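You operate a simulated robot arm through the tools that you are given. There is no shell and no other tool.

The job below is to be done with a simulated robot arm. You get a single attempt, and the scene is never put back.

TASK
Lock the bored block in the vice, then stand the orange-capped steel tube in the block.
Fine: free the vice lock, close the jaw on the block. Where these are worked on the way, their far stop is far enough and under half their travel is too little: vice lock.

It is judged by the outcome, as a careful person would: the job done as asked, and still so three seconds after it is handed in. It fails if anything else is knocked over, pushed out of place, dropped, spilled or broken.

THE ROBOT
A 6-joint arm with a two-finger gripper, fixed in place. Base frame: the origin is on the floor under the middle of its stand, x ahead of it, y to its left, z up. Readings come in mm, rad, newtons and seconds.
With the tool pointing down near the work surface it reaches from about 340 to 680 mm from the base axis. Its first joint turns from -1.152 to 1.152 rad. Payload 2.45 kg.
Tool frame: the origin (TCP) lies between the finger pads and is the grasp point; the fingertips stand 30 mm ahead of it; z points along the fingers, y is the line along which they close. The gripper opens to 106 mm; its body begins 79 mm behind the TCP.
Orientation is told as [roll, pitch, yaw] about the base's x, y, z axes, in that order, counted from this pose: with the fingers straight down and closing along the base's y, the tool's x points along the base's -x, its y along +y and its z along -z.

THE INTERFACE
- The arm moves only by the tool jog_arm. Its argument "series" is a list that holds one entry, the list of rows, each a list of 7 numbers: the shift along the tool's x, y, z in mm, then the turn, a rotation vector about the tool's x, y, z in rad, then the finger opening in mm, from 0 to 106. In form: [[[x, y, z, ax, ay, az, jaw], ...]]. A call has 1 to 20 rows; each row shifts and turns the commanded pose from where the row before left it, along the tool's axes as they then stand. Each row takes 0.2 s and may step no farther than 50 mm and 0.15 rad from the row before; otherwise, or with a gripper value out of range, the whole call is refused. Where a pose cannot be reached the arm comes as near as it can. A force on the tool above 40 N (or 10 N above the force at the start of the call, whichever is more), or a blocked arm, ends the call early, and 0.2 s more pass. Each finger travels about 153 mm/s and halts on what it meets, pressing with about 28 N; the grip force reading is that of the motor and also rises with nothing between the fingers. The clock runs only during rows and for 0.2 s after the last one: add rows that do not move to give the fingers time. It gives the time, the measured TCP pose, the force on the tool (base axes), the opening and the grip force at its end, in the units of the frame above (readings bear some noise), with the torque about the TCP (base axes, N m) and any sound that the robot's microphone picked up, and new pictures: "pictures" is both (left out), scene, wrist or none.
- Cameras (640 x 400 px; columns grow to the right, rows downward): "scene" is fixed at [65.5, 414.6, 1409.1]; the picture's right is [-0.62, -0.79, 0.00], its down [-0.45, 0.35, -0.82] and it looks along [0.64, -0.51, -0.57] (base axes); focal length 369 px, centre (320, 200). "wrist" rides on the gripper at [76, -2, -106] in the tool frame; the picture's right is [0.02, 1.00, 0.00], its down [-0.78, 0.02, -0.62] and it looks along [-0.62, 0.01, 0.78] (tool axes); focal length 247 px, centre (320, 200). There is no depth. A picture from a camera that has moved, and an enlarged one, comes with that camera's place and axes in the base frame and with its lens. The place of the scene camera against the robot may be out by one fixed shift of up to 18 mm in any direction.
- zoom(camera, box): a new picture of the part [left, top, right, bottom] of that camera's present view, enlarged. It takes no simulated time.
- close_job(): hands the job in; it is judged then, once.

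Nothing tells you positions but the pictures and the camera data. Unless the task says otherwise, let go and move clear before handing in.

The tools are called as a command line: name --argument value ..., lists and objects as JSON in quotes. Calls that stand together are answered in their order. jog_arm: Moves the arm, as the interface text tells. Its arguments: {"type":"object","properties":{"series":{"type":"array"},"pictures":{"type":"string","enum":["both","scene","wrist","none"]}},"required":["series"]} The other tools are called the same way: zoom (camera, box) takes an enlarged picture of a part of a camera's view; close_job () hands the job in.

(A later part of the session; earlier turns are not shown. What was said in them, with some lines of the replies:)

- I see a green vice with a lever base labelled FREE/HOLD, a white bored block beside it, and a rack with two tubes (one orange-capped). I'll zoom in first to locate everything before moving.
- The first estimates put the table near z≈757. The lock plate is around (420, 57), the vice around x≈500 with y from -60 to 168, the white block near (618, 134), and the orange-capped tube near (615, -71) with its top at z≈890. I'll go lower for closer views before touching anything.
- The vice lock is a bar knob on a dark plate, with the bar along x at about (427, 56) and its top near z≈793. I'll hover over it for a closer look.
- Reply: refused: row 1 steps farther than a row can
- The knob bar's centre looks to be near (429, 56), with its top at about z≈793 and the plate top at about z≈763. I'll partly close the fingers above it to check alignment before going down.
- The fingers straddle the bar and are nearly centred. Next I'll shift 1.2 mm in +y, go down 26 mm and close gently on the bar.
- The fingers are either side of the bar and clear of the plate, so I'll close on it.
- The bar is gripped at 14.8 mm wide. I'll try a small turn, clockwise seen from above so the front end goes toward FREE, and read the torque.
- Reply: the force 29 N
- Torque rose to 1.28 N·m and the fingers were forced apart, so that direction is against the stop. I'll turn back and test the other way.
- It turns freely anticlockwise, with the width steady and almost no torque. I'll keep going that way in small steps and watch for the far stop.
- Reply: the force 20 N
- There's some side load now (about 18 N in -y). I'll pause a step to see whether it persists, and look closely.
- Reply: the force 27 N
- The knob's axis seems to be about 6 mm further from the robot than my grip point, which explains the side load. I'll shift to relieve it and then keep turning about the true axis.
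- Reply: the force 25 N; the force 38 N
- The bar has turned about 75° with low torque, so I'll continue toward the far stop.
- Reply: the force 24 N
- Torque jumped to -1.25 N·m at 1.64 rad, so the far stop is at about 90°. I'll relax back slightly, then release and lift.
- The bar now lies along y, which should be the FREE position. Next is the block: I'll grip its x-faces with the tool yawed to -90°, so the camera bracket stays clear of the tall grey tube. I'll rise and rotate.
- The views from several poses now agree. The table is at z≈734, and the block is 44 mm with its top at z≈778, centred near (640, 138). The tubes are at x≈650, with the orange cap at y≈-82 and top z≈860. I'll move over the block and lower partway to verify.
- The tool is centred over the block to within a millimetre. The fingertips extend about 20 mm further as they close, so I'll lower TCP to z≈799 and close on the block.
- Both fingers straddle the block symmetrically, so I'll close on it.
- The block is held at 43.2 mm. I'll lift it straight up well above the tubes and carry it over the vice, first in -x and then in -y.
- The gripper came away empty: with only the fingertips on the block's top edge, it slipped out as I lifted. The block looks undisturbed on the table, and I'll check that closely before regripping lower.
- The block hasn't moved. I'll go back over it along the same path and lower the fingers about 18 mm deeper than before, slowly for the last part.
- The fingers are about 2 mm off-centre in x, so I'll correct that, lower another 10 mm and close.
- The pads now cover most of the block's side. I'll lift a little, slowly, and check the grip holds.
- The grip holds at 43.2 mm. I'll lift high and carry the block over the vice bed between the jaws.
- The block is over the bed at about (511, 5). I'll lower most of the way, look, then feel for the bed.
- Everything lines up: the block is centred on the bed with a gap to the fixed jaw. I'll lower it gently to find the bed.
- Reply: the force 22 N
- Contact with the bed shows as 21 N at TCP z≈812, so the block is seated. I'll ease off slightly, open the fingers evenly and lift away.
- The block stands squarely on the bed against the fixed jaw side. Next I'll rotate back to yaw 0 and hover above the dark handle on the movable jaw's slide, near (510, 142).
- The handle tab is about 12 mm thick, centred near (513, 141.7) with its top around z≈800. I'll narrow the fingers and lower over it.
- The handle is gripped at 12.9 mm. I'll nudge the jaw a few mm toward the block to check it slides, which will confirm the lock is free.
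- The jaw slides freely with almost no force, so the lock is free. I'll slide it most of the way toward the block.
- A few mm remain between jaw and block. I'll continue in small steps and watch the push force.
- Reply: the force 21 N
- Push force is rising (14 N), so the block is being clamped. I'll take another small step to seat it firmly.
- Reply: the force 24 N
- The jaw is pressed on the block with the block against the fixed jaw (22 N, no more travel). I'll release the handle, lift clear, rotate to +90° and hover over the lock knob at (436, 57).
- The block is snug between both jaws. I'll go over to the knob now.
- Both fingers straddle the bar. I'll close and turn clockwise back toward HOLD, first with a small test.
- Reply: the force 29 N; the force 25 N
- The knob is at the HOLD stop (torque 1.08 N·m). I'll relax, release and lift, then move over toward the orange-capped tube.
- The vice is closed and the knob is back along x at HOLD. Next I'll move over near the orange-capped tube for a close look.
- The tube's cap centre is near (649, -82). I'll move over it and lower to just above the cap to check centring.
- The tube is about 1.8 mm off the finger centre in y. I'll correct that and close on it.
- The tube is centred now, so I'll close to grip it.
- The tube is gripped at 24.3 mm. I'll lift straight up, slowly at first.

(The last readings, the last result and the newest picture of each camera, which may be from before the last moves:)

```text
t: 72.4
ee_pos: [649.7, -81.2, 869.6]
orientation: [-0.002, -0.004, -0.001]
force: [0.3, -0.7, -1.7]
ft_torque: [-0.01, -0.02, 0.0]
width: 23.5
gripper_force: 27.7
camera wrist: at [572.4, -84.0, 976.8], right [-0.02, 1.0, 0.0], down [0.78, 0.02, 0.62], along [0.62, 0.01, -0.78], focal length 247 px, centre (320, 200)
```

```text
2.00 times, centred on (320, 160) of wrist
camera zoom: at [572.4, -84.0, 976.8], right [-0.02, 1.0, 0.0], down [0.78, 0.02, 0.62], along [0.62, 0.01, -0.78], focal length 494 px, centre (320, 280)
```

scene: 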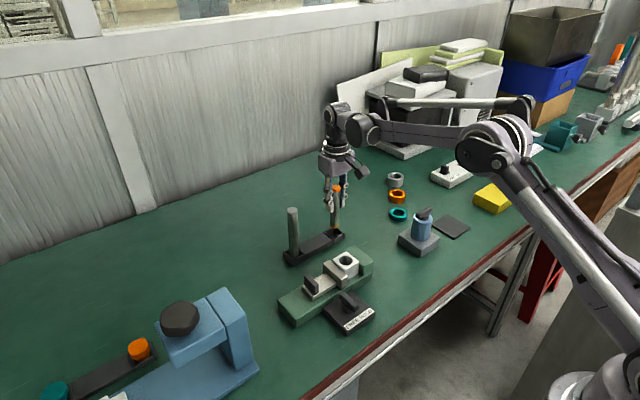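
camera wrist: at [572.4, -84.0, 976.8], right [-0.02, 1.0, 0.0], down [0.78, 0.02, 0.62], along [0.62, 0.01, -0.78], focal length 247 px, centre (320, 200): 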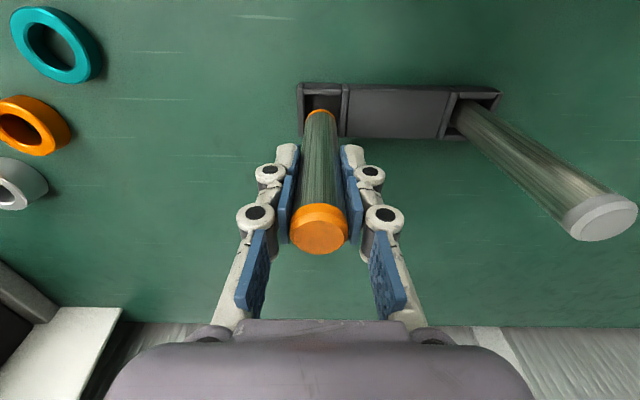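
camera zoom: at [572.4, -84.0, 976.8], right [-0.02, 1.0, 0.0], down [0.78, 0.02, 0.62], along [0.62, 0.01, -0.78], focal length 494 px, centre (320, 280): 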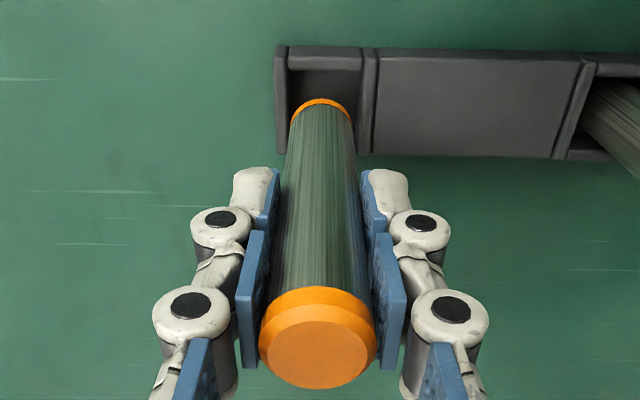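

The tube is firmly held; both ends have orange caps, and its bottom is about 87 mm below the TCP. I'll raise it and carry it over the block's bore.

jog_arm --series '[[[0, 0, -25, 0, 0, 0, 12], [0, 0, -35, 0, 0, 0, 12], [25, 15, 0, 0, 0, 0, 12], [29, 17, 0, 0, 0, 0, 12], [29, 17, 0, 0, 0, 0, 12], [29, 17, 0, 0, 0, 0, 12], [26, 14.5, 0, 0, 0, 0, 12], [0, 0, 0, 0, 0, 0, 12]]]' --pictures "both"

zoom --camera "wrist" --box '[240, 40, 400, 200]'

zoom --camera "scene" --box '[290, 180, 400, 300]'

```text
t: 74.2
ee_pos: [511.7, -0.6, 930.3]
orientation: [-0.002, -0.004, -0.001]
force: [-0.2, -0.5, -0.3]
ft_torque: [0.02, 0.03, 0.0]
width: 24.0
gripper_force: 28.2
camera wrist: at [434.3, -1.9, 1037.5], right [-0.02, 1.0, 0.0], down [0.78, 0.02, 0.62], along [0.62, 0.01, -0.78], focal length 247 px, centre (320, 200)
```

scene: 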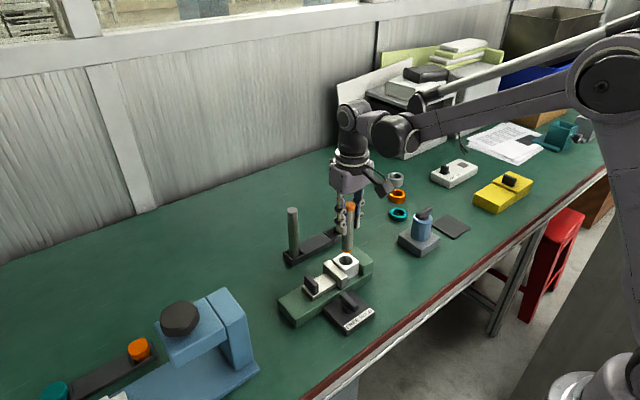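
wrist: 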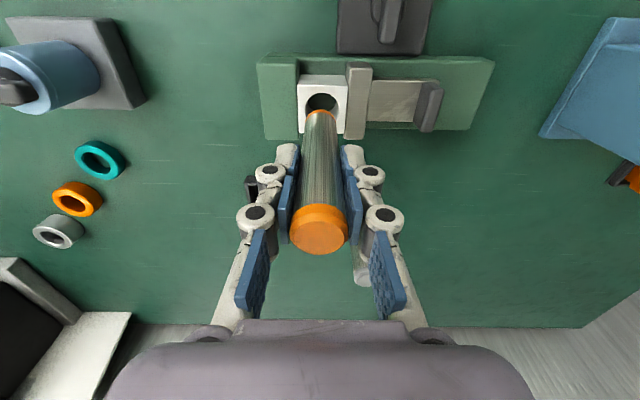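

```text
2.50 times, centred on (320, 120) of wrist
camera zoom: at [434.3, -1.9, 1037.5], right [-0.02, 1.0, 0.0], down [0.78, 0.02, 0.62], along [0.62, 0.01, -0.78], focal length 617 px, centre (320, 400)
```

zoom: 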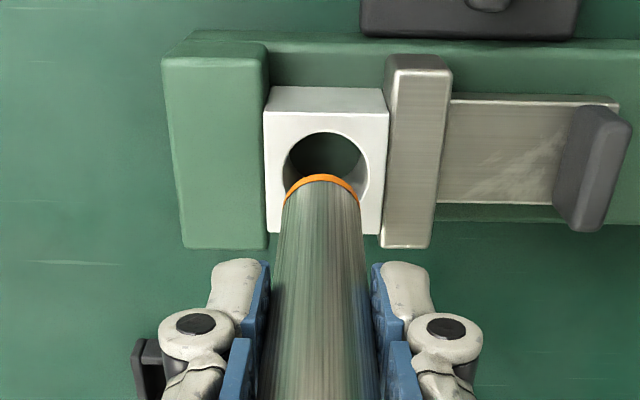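

```text
3.33 times, centred on (345, 240) of scene
camera zoom: at [65.5, 414.6, 1409.1], right [-0.62, -0.79, 0.0], down [-0.45, 0.35, -0.82], along [0.64, -0.51, -0.57], focal length 1230 px, centre (237, 67)
```

zoom: 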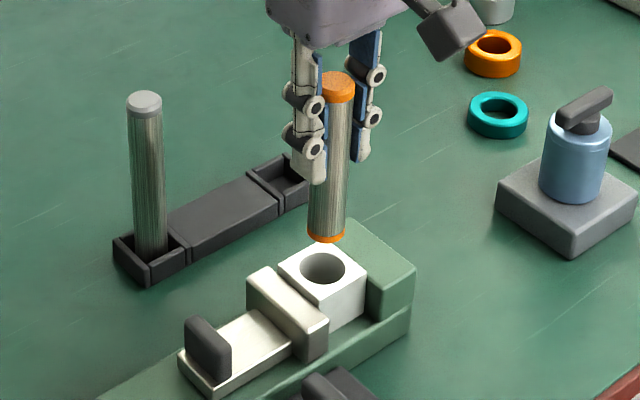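

The tube bottom is at about (511.1, -0.6) and the bore centre at about (512, 0.6), with roughly 3 mm of radial clearance. I'll make a small correction and lower to just above the block.

jog_arm --series '[[[-0.8, 1.1, 14, 0, 0, 0, 12], [0, 0, 13, 0, 0, 0, 12], [0, 0, 0, 0, 0, 0, 12]]]' --pictures "both"

zoom --camera "wrist" --box '[250, 60, 390, 180]'

zoom --camera "scene" --box '[310, 210, 380, 290]'

```text
t: 75.0
ee_pos: [512.8, -0.0, 903.1]
orientation: [-0.002, -0.004, 0.0]
force: [0.1, -0.2, -1.8]
ft_torque: [0.01, 0.0, 0.02]
width: 23.8
gripper_force: 28.2
camera wrist: at [435.6, -2.4, 1010.1], right [-0.02, 1.0, 0.0], down [0.78, 0.02, 0.62], along [0.62, 0.01, -0.78], focal length 247 px, centre (320, 200)
```

scene: 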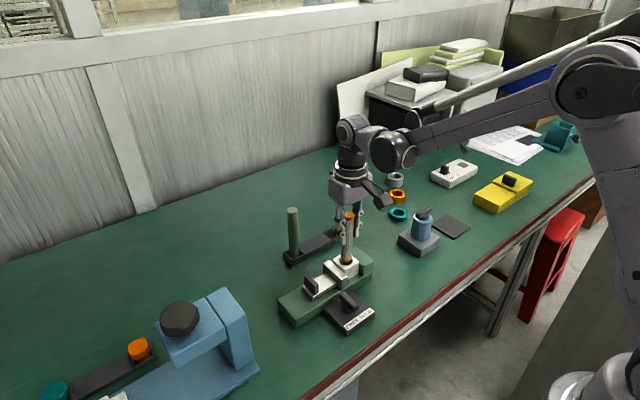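
wrist: 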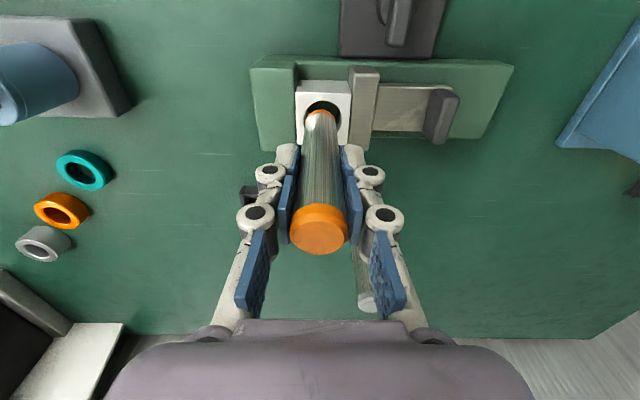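

```text
3.33 times, centred on (320, 120) of wrist
camera zoom: at [435.6, -2.4, 1010.1], right [-0.02, 1.0, 0.0], down [0.78, 0.02, 0.62], along [0.62, 0.01, -0.78], focal length 823 px, centre (320, 467)
```

zoom: 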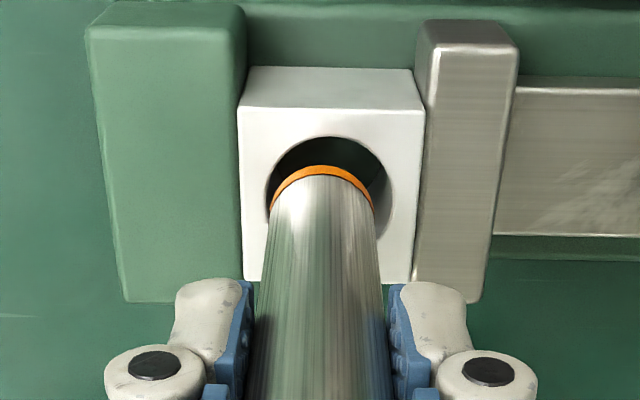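

```text
5.00 times, centred on (345, 250) of scene
camera zoom: at [65.5, 414.6, 1409.1], right [-0.62, -0.79, 0.0], down [-0.45, 0.35, -0.82], along [0.64, -0.51, -0.57], focal length 1845 px, centre (195, -50)
```

zoom: 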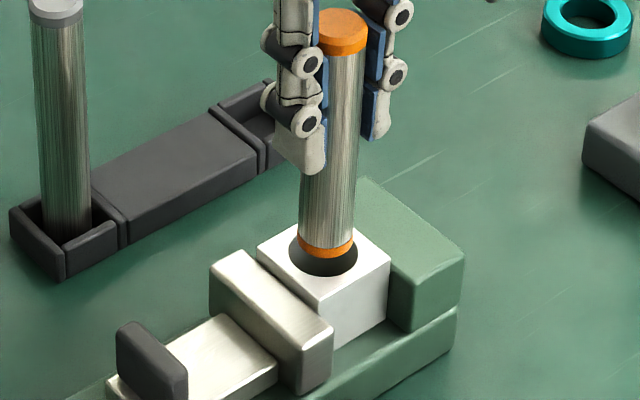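

The tube sits about 1.6 mm toward -y relative to the bore, so I'll correct that and lower until the tip just enters.

jog_arm --series '[[[0, 1.6, 0, 0, 0, 0, 12], [0, 0, 6, 0, 0, 0, 12], [0, 0, 0, 0, 0, 0, 12]]]' --pictures "wrist"

zoom --camera "wrist" --box '[250, 60, 390, 180]'

zoom --camera "scene" --box '[310, 210, 380, 290]'

```text
t: 75.8
ee_pos: [513.2, 2.3, 896.6]
orientation: [-0.002, -0.005, -0.001]
force: [0.5, 0.2, -1.1]
ft_torque: [0.0, -0.01, 0.02]
width: 24.0
gripper_force: 28.0
camera wrist: at [435.2, -0.6, 1003.6], right [-0.02, 1.0, 0.0], down [0.78, 0.02, 0.62], along [0.62, 0.01, -0.78], focal length 247 px, centre (320, 200)
```

wrist: 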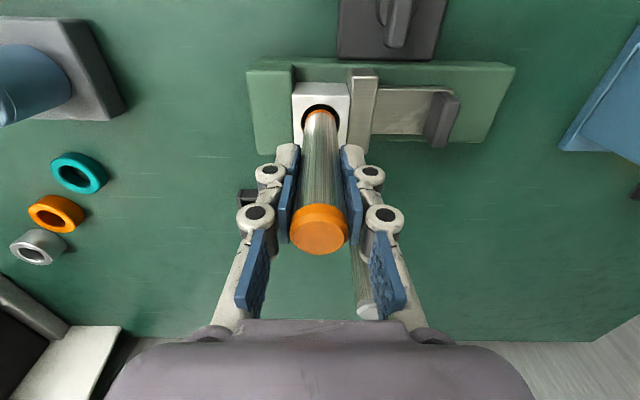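

```text
3.33 times, centred on (320, 120) of wrist
camera zoom: at [435.2, -0.6, 1003.6], right [-0.02, 1.0, 0.0], down [0.78, 0.02, 0.62], along [0.62, 0.01, -0.78], focal length 823 px, centre (320, 467)
```

zoom: 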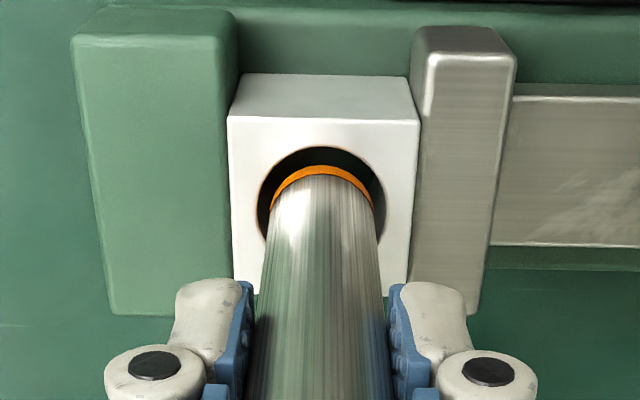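

```text
5.00 times, centred on (345, 250) of scene
camera zoom: at [65.5, 414.6, 1409.1], right [-0.62, -0.79, 0.0], down [-0.45, 0.35, -0.82], along [0.64, -0.51, -0.57], focal length 1845 px, centre (195, -50)
```

zoom: 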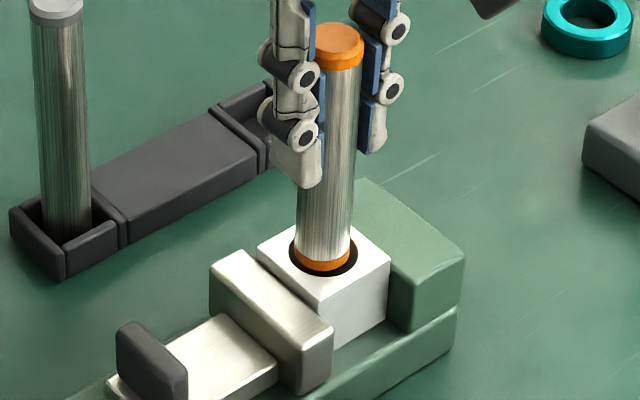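

The tube is now centred in the bore in y, with x within about 0.7 mm. I'll lower it into the bore in small steps and watch the force.

jog_arm --series '[[[-0.5, 0, 4, 0, 0, 0, 12], [0, 0, 5, 0, 0, 0, 12], [0, 0, 5, 0, 0, 0, 12], [0, 0, 0, 0, 0, 0, 12]]]' --pictures "wrist"

zoom --camera "wrist" --box '[250, 60, 390, 180]'

zoom --camera "scene" --box '[310, 210, 380, 290]'

```text
t: 76.8
ee_pos: [513.0, 1.8, 882.1]
orientation: [-0.002, -0.003, -0.002]
force: [0.4, 0.5, -1.7]
ft_torque: [-0.02, -0.01, 0.01]
width: 24.0
gripper_force: 27.8
camera wrist: at [436.2, -0.6, 988.8], right [-0.02, 1.0, 0.0], down [0.78, 0.02, 0.62], along [0.62, 0.01, -0.78], focal length 247 px, centre (320, 200)
```

wrist: 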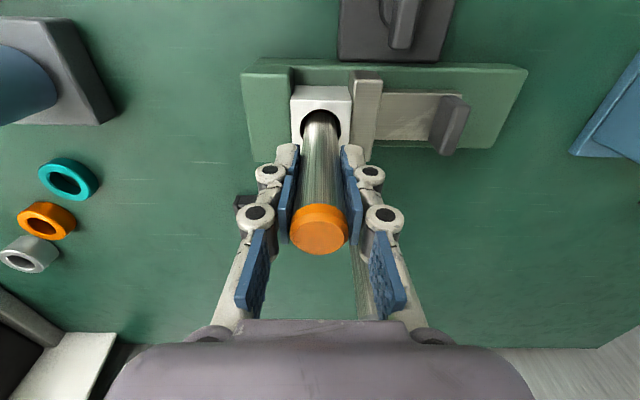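

```text
3.33 times, centred on (320, 120) of wrist
camera zoom: at [436.2, -0.6, 988.8], right [-0.02, 1.0, 0.0], down [0.78, 0.02, 0.62], along [0.62, 0.01, -0.78], focal length 823 px, centre (320, 467)
```

zoom: 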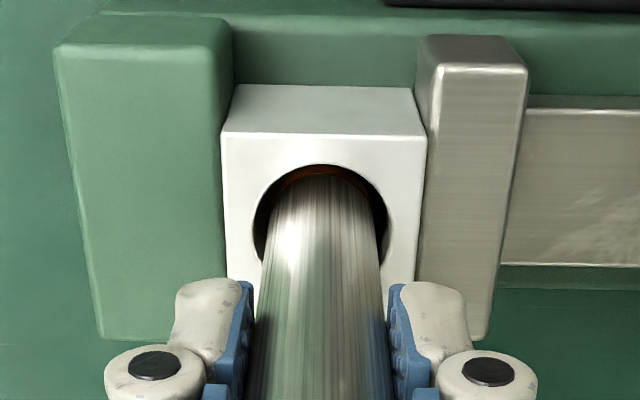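

```text
5.00 times, centred on (345, 250) of scene
camera zoom: at [65.5, 414.6, 1409.1], right [-0.62, -0.79, 0.0], down [-0.45, 0.35, -0.82], along [0.64, -0.51, -0.57], focal length 1845 px, centre (195, -50)
```

zoom: 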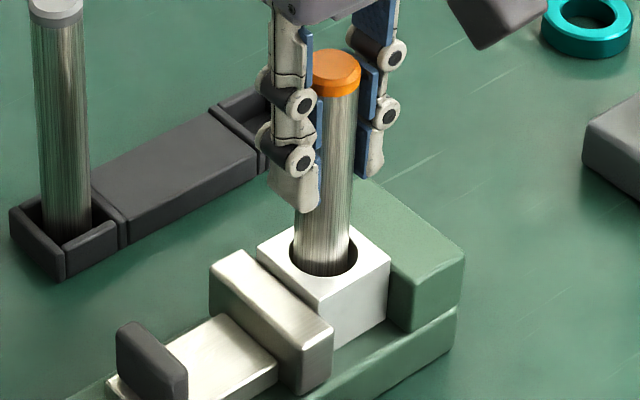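

The tube's end is well inside the bore with no contact force, so I'll continue down.

jog_arm --series '[[[0, -0.3, 6, 0, 0, 0, 12], [0, 0, 6, 0, 0, 0, 12], [0, 0, 6, 0, 0, 0, 12], [0, 0, 5, 0, 0, 0, 12], [0, 0, 0, 0, 0, 0, 12]]]' --pictures "wrist"

zoom --camera "scene" --box '[310, 210, 380, 290]'

zoom --camera "wrist" --box '[230, 60, 410, 200]'

```text
t: 78.0
ee_pos: [513.0, 2.3, 859.7]
orientation: [-0.002, -0.003, 0.0]
force: [0.5, 0.4, 23.2]
ft_torque: [0.02, -0.06, -0.03]
width: 24.3
gripper_force: 28.5
camera wrist: at [435.9, -0.3, 966.2], right [-0.02, 1.0, 0.0], down [0.78, 0.02, 0.62], along [0.62, 0.01, -0.78], focal length 247 px, centre (320, 200)
```

wrist: 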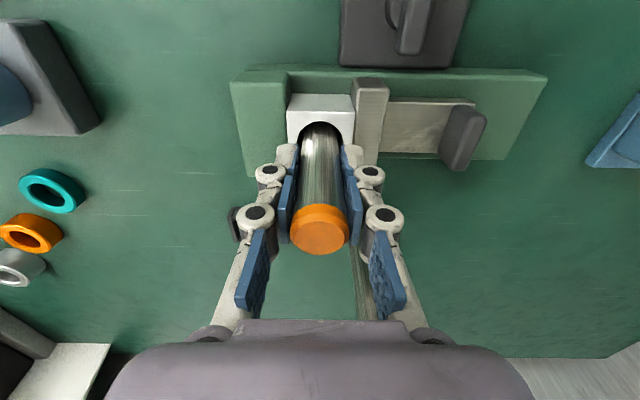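

```text
5.00 times, centred on (345, 250) of scene
camera zoom: at [65.1, 414.6, 1409.1], right [-0.62, -0.79, 0.0], down [-0.45, 0.35, -0.82], along [0.64, -0.51, -0.57], focal length 1845 px, centre (195, -50)
```

zoom: 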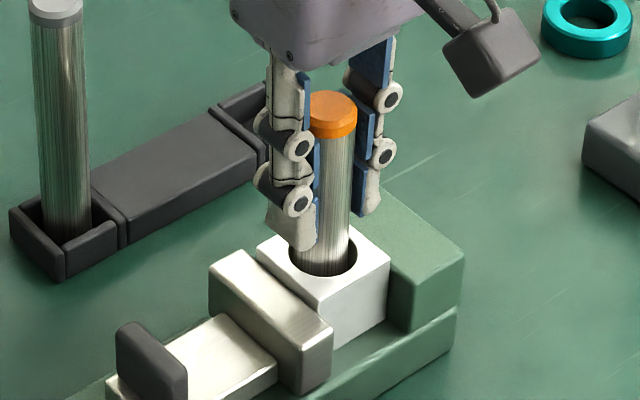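

```text
2.86 times, centred on (320, 130) of wrist
camera zoom: at [435.9, -0.3, 966.2], right [-0.02, 1.0, 0.0], down [0.78, 0.02, 0.62], along [0.62, 0.01, -0.78], focal length 706 px, centre (320, 400)
```

zoom: 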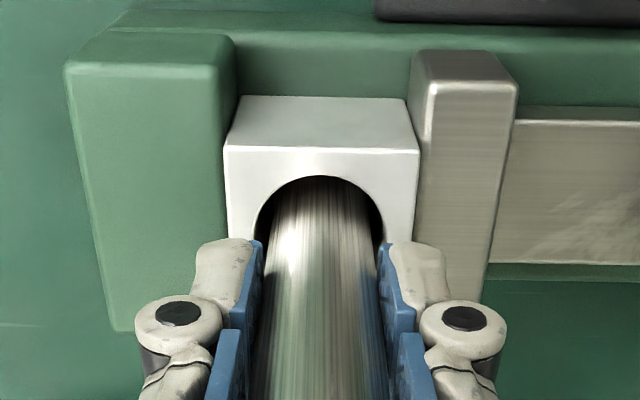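

Contact shows as 23 N at z≈860, which matches the tube standing on the vice bed at full bore depth. I'll ease off slightly, open the fingers evenly and rise straight up.

jog_arm --series '[[[0, 0, -0.4, 0, 0, 0, 12], [0, 0, 0, 0, 0, 0, 30], [0, 0, 0, 0, 0, 0, 46], [0, 0, 0, 0, 0, 0, 50], [0, 0, 0, 0, 0, 0, 50]]]' --pictures "both"

zoom --camera "scene" --box '[310, 190, 390, 290]'

zoom --camera "wrist" --box '[230, 60, 410, 260]'

```text
t: 79.2
ee_pos: [513.8, 0.9, 859.3]
orientation: [-0.001, -0.004, -0.002]
force: [-1.0, -0.8, -0.8]
ft_torque: [0.01, 0.0, -0.02]
width: 50.0
gripper_force: 0.0
camera wrist: at [435.6, -1.0, 965.8], right [-0.02, 1.0, 0.0], down [0.78, 0.02, 0.62], along [0.62, 0.01, -0.78], focal length 247 px, centre (320, 200)
```

scene: 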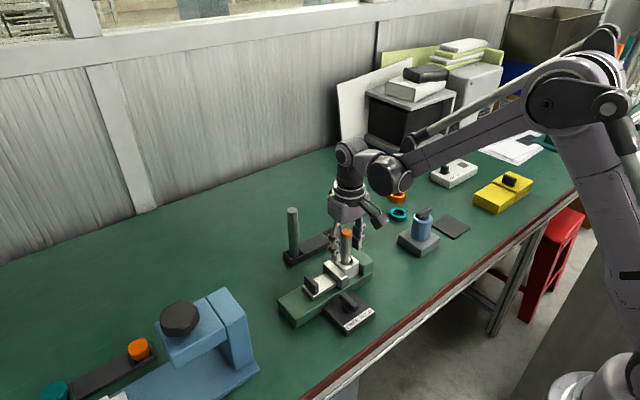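
wrist: 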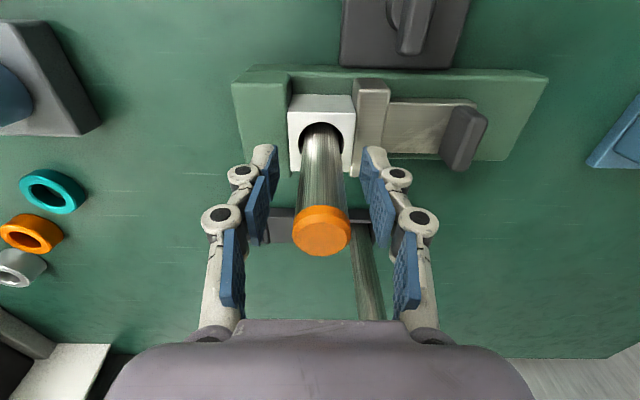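

```text
4.00 times, centred on (350, 240) of scene
camera zoom: at [65.5, 414.6, 1409.1], right [-0.62, -0.79, 0.0], down [-0.45, 0.35, -0.82], along [0.64, -0.51, -0.57], focal length 1476 px, centre (200, 40)
```

zoom: 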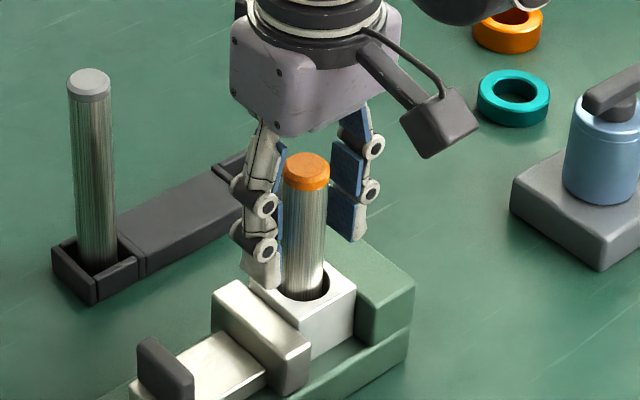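

```text
2.00 times, centred on (320, 160) of wrist
camera zoom: at [435.6, -1.0, 965.8], right [-0.02, 1.0, 0.0], down [0.78, 0.02, 0.62], along [0.62, 0.01, -0.78], focal length 494 px, centre (320, 280)
```

zoom: 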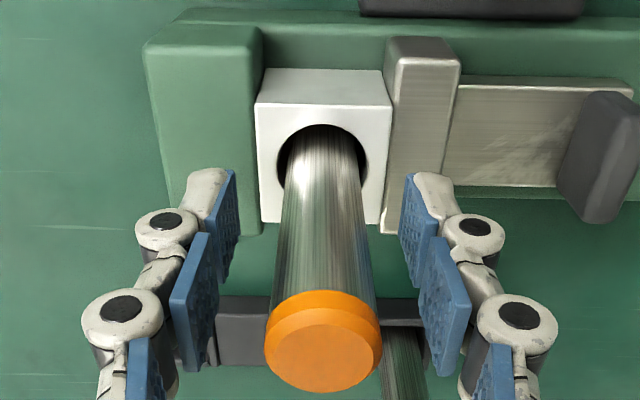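

The tube stands upright in the block and both fingers are clear of it. I'll lift straight up and retreat toward the robot, away from everything.

jog_arm --series '[[[0, 0, -15, 0, 0, 0, 56], [0, 0, -30, 0, 0, 0, 60], [0, 0, -45, 0, 0, 0, 60], [0, 0, -45, 0, 0, 0, 60], [0, 0, -45, 0, 0, 0, 60], [40, 0, -20, 0, 0, 0, 60], [45, 0, 0, 0, 0, 0, 60], [45, 0, 0, 0, 0, 0, 60], [0, 0, 0, 0, 0, 0, 60]]]' --pictures "both"

zoom --camera "scene" --box '[270, 180, 390, 330]'

zoom --camera "wrist" --box '[220, 60, 420, 300]'

```text
t: 81.2
ee_pos: [382.6, 2.9, 1057.9]
orientation: [-0.003, -0.003, -0.002]
force: [-0.8, -0.1, 0.0]
ft_torque: [-0.01, 0.02, 0.01]
width: 60.0
gripper_force: 0.0
camera wrist: at [304.9, 1.1, 1165.3], right [-0.02, 1.0, 0.0], down [0.78, 0.02, 0.62], along [0.62, 0.01, -0.78], focal length 247 px, centre (320, 200)
```

scene: 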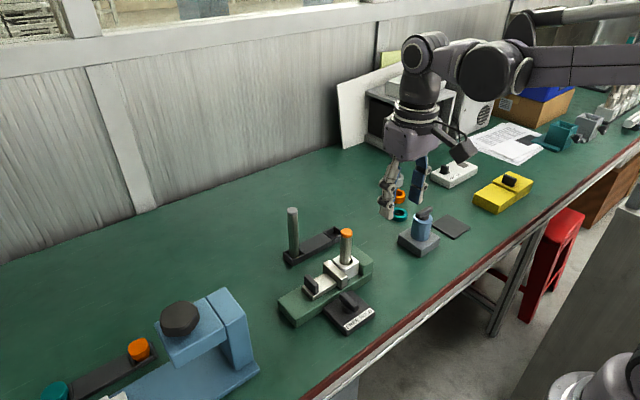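
wrist: 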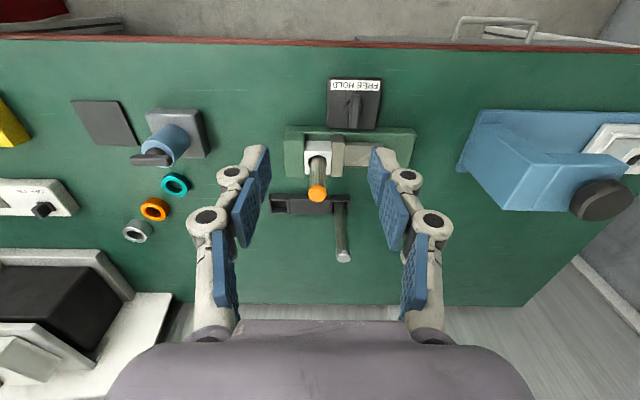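

```text
2.67 times, centred on (330, 255) of scene
camera zoom: at [65.4, 414.6, 1409.1], right [-0.62, -0.79, 0.0], down [-0.45, 0.35, -0.82], along [0.64, -0.51, -0.57], focal length 984 px, centre (293, 53)
```

zoom: 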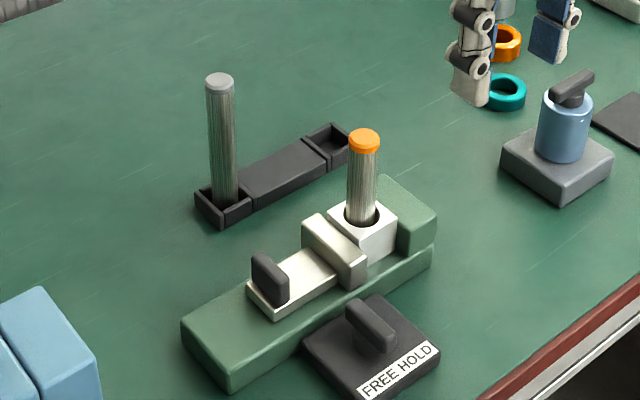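

```text
1.67 times, centred on (320, 180) of wrist
camera zoom: at [304.9, 1.1, 1165.3], right [-0.02, 1.0, 0.0], down [0.78, 0.02, 0.62], along [0.62, 0.01, -0.78], focal length 412 px, centre (320, 233)
```

zoom: 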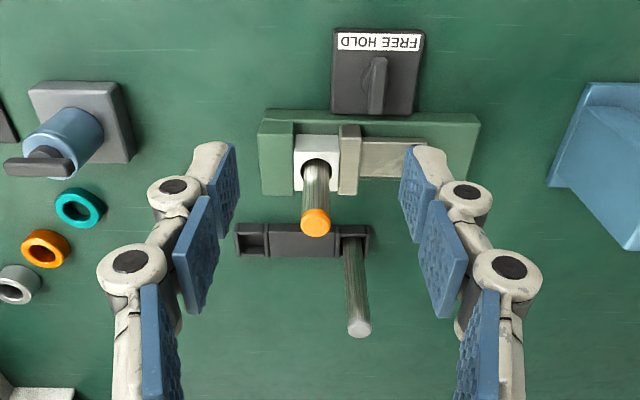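

The block is clamped between the jaws, the lock is back at HOLD, and the orange-capped tube stands upright in the bore. Everything else is where it was and the arm is clear, so I'm handing in.

close_job

```text
The job is handed in.
```

The bored block is clamped in the vice with the lock turned to HOLD, and the orange-capped tube stands upright in its bore. I handed the job in with the gripper open and the arm clear. I haven't seen a verdict.

- **Lock:** I turned the knob a quarter turn to its far stop to free the jaw. After closing the jaw I turned it back to the other stop, which I took as HOLD. I did not pull on the jaw afterwards to confirm it holds.
- **Block:** my first grip was too shallow and the fingers slipped off as I lifted. The block stayed where it was on the table, and a lower grip carried it to the vice. The jaw then pressed it against the fixed jaw with about 22 N.
- **Tube:** I lowered it into the bore until it touched bottom (about 23 N), at a height that matches it standing on the vice bed. It stayed upright when I let go.

In the last pictures nothing else had moved or fallen.
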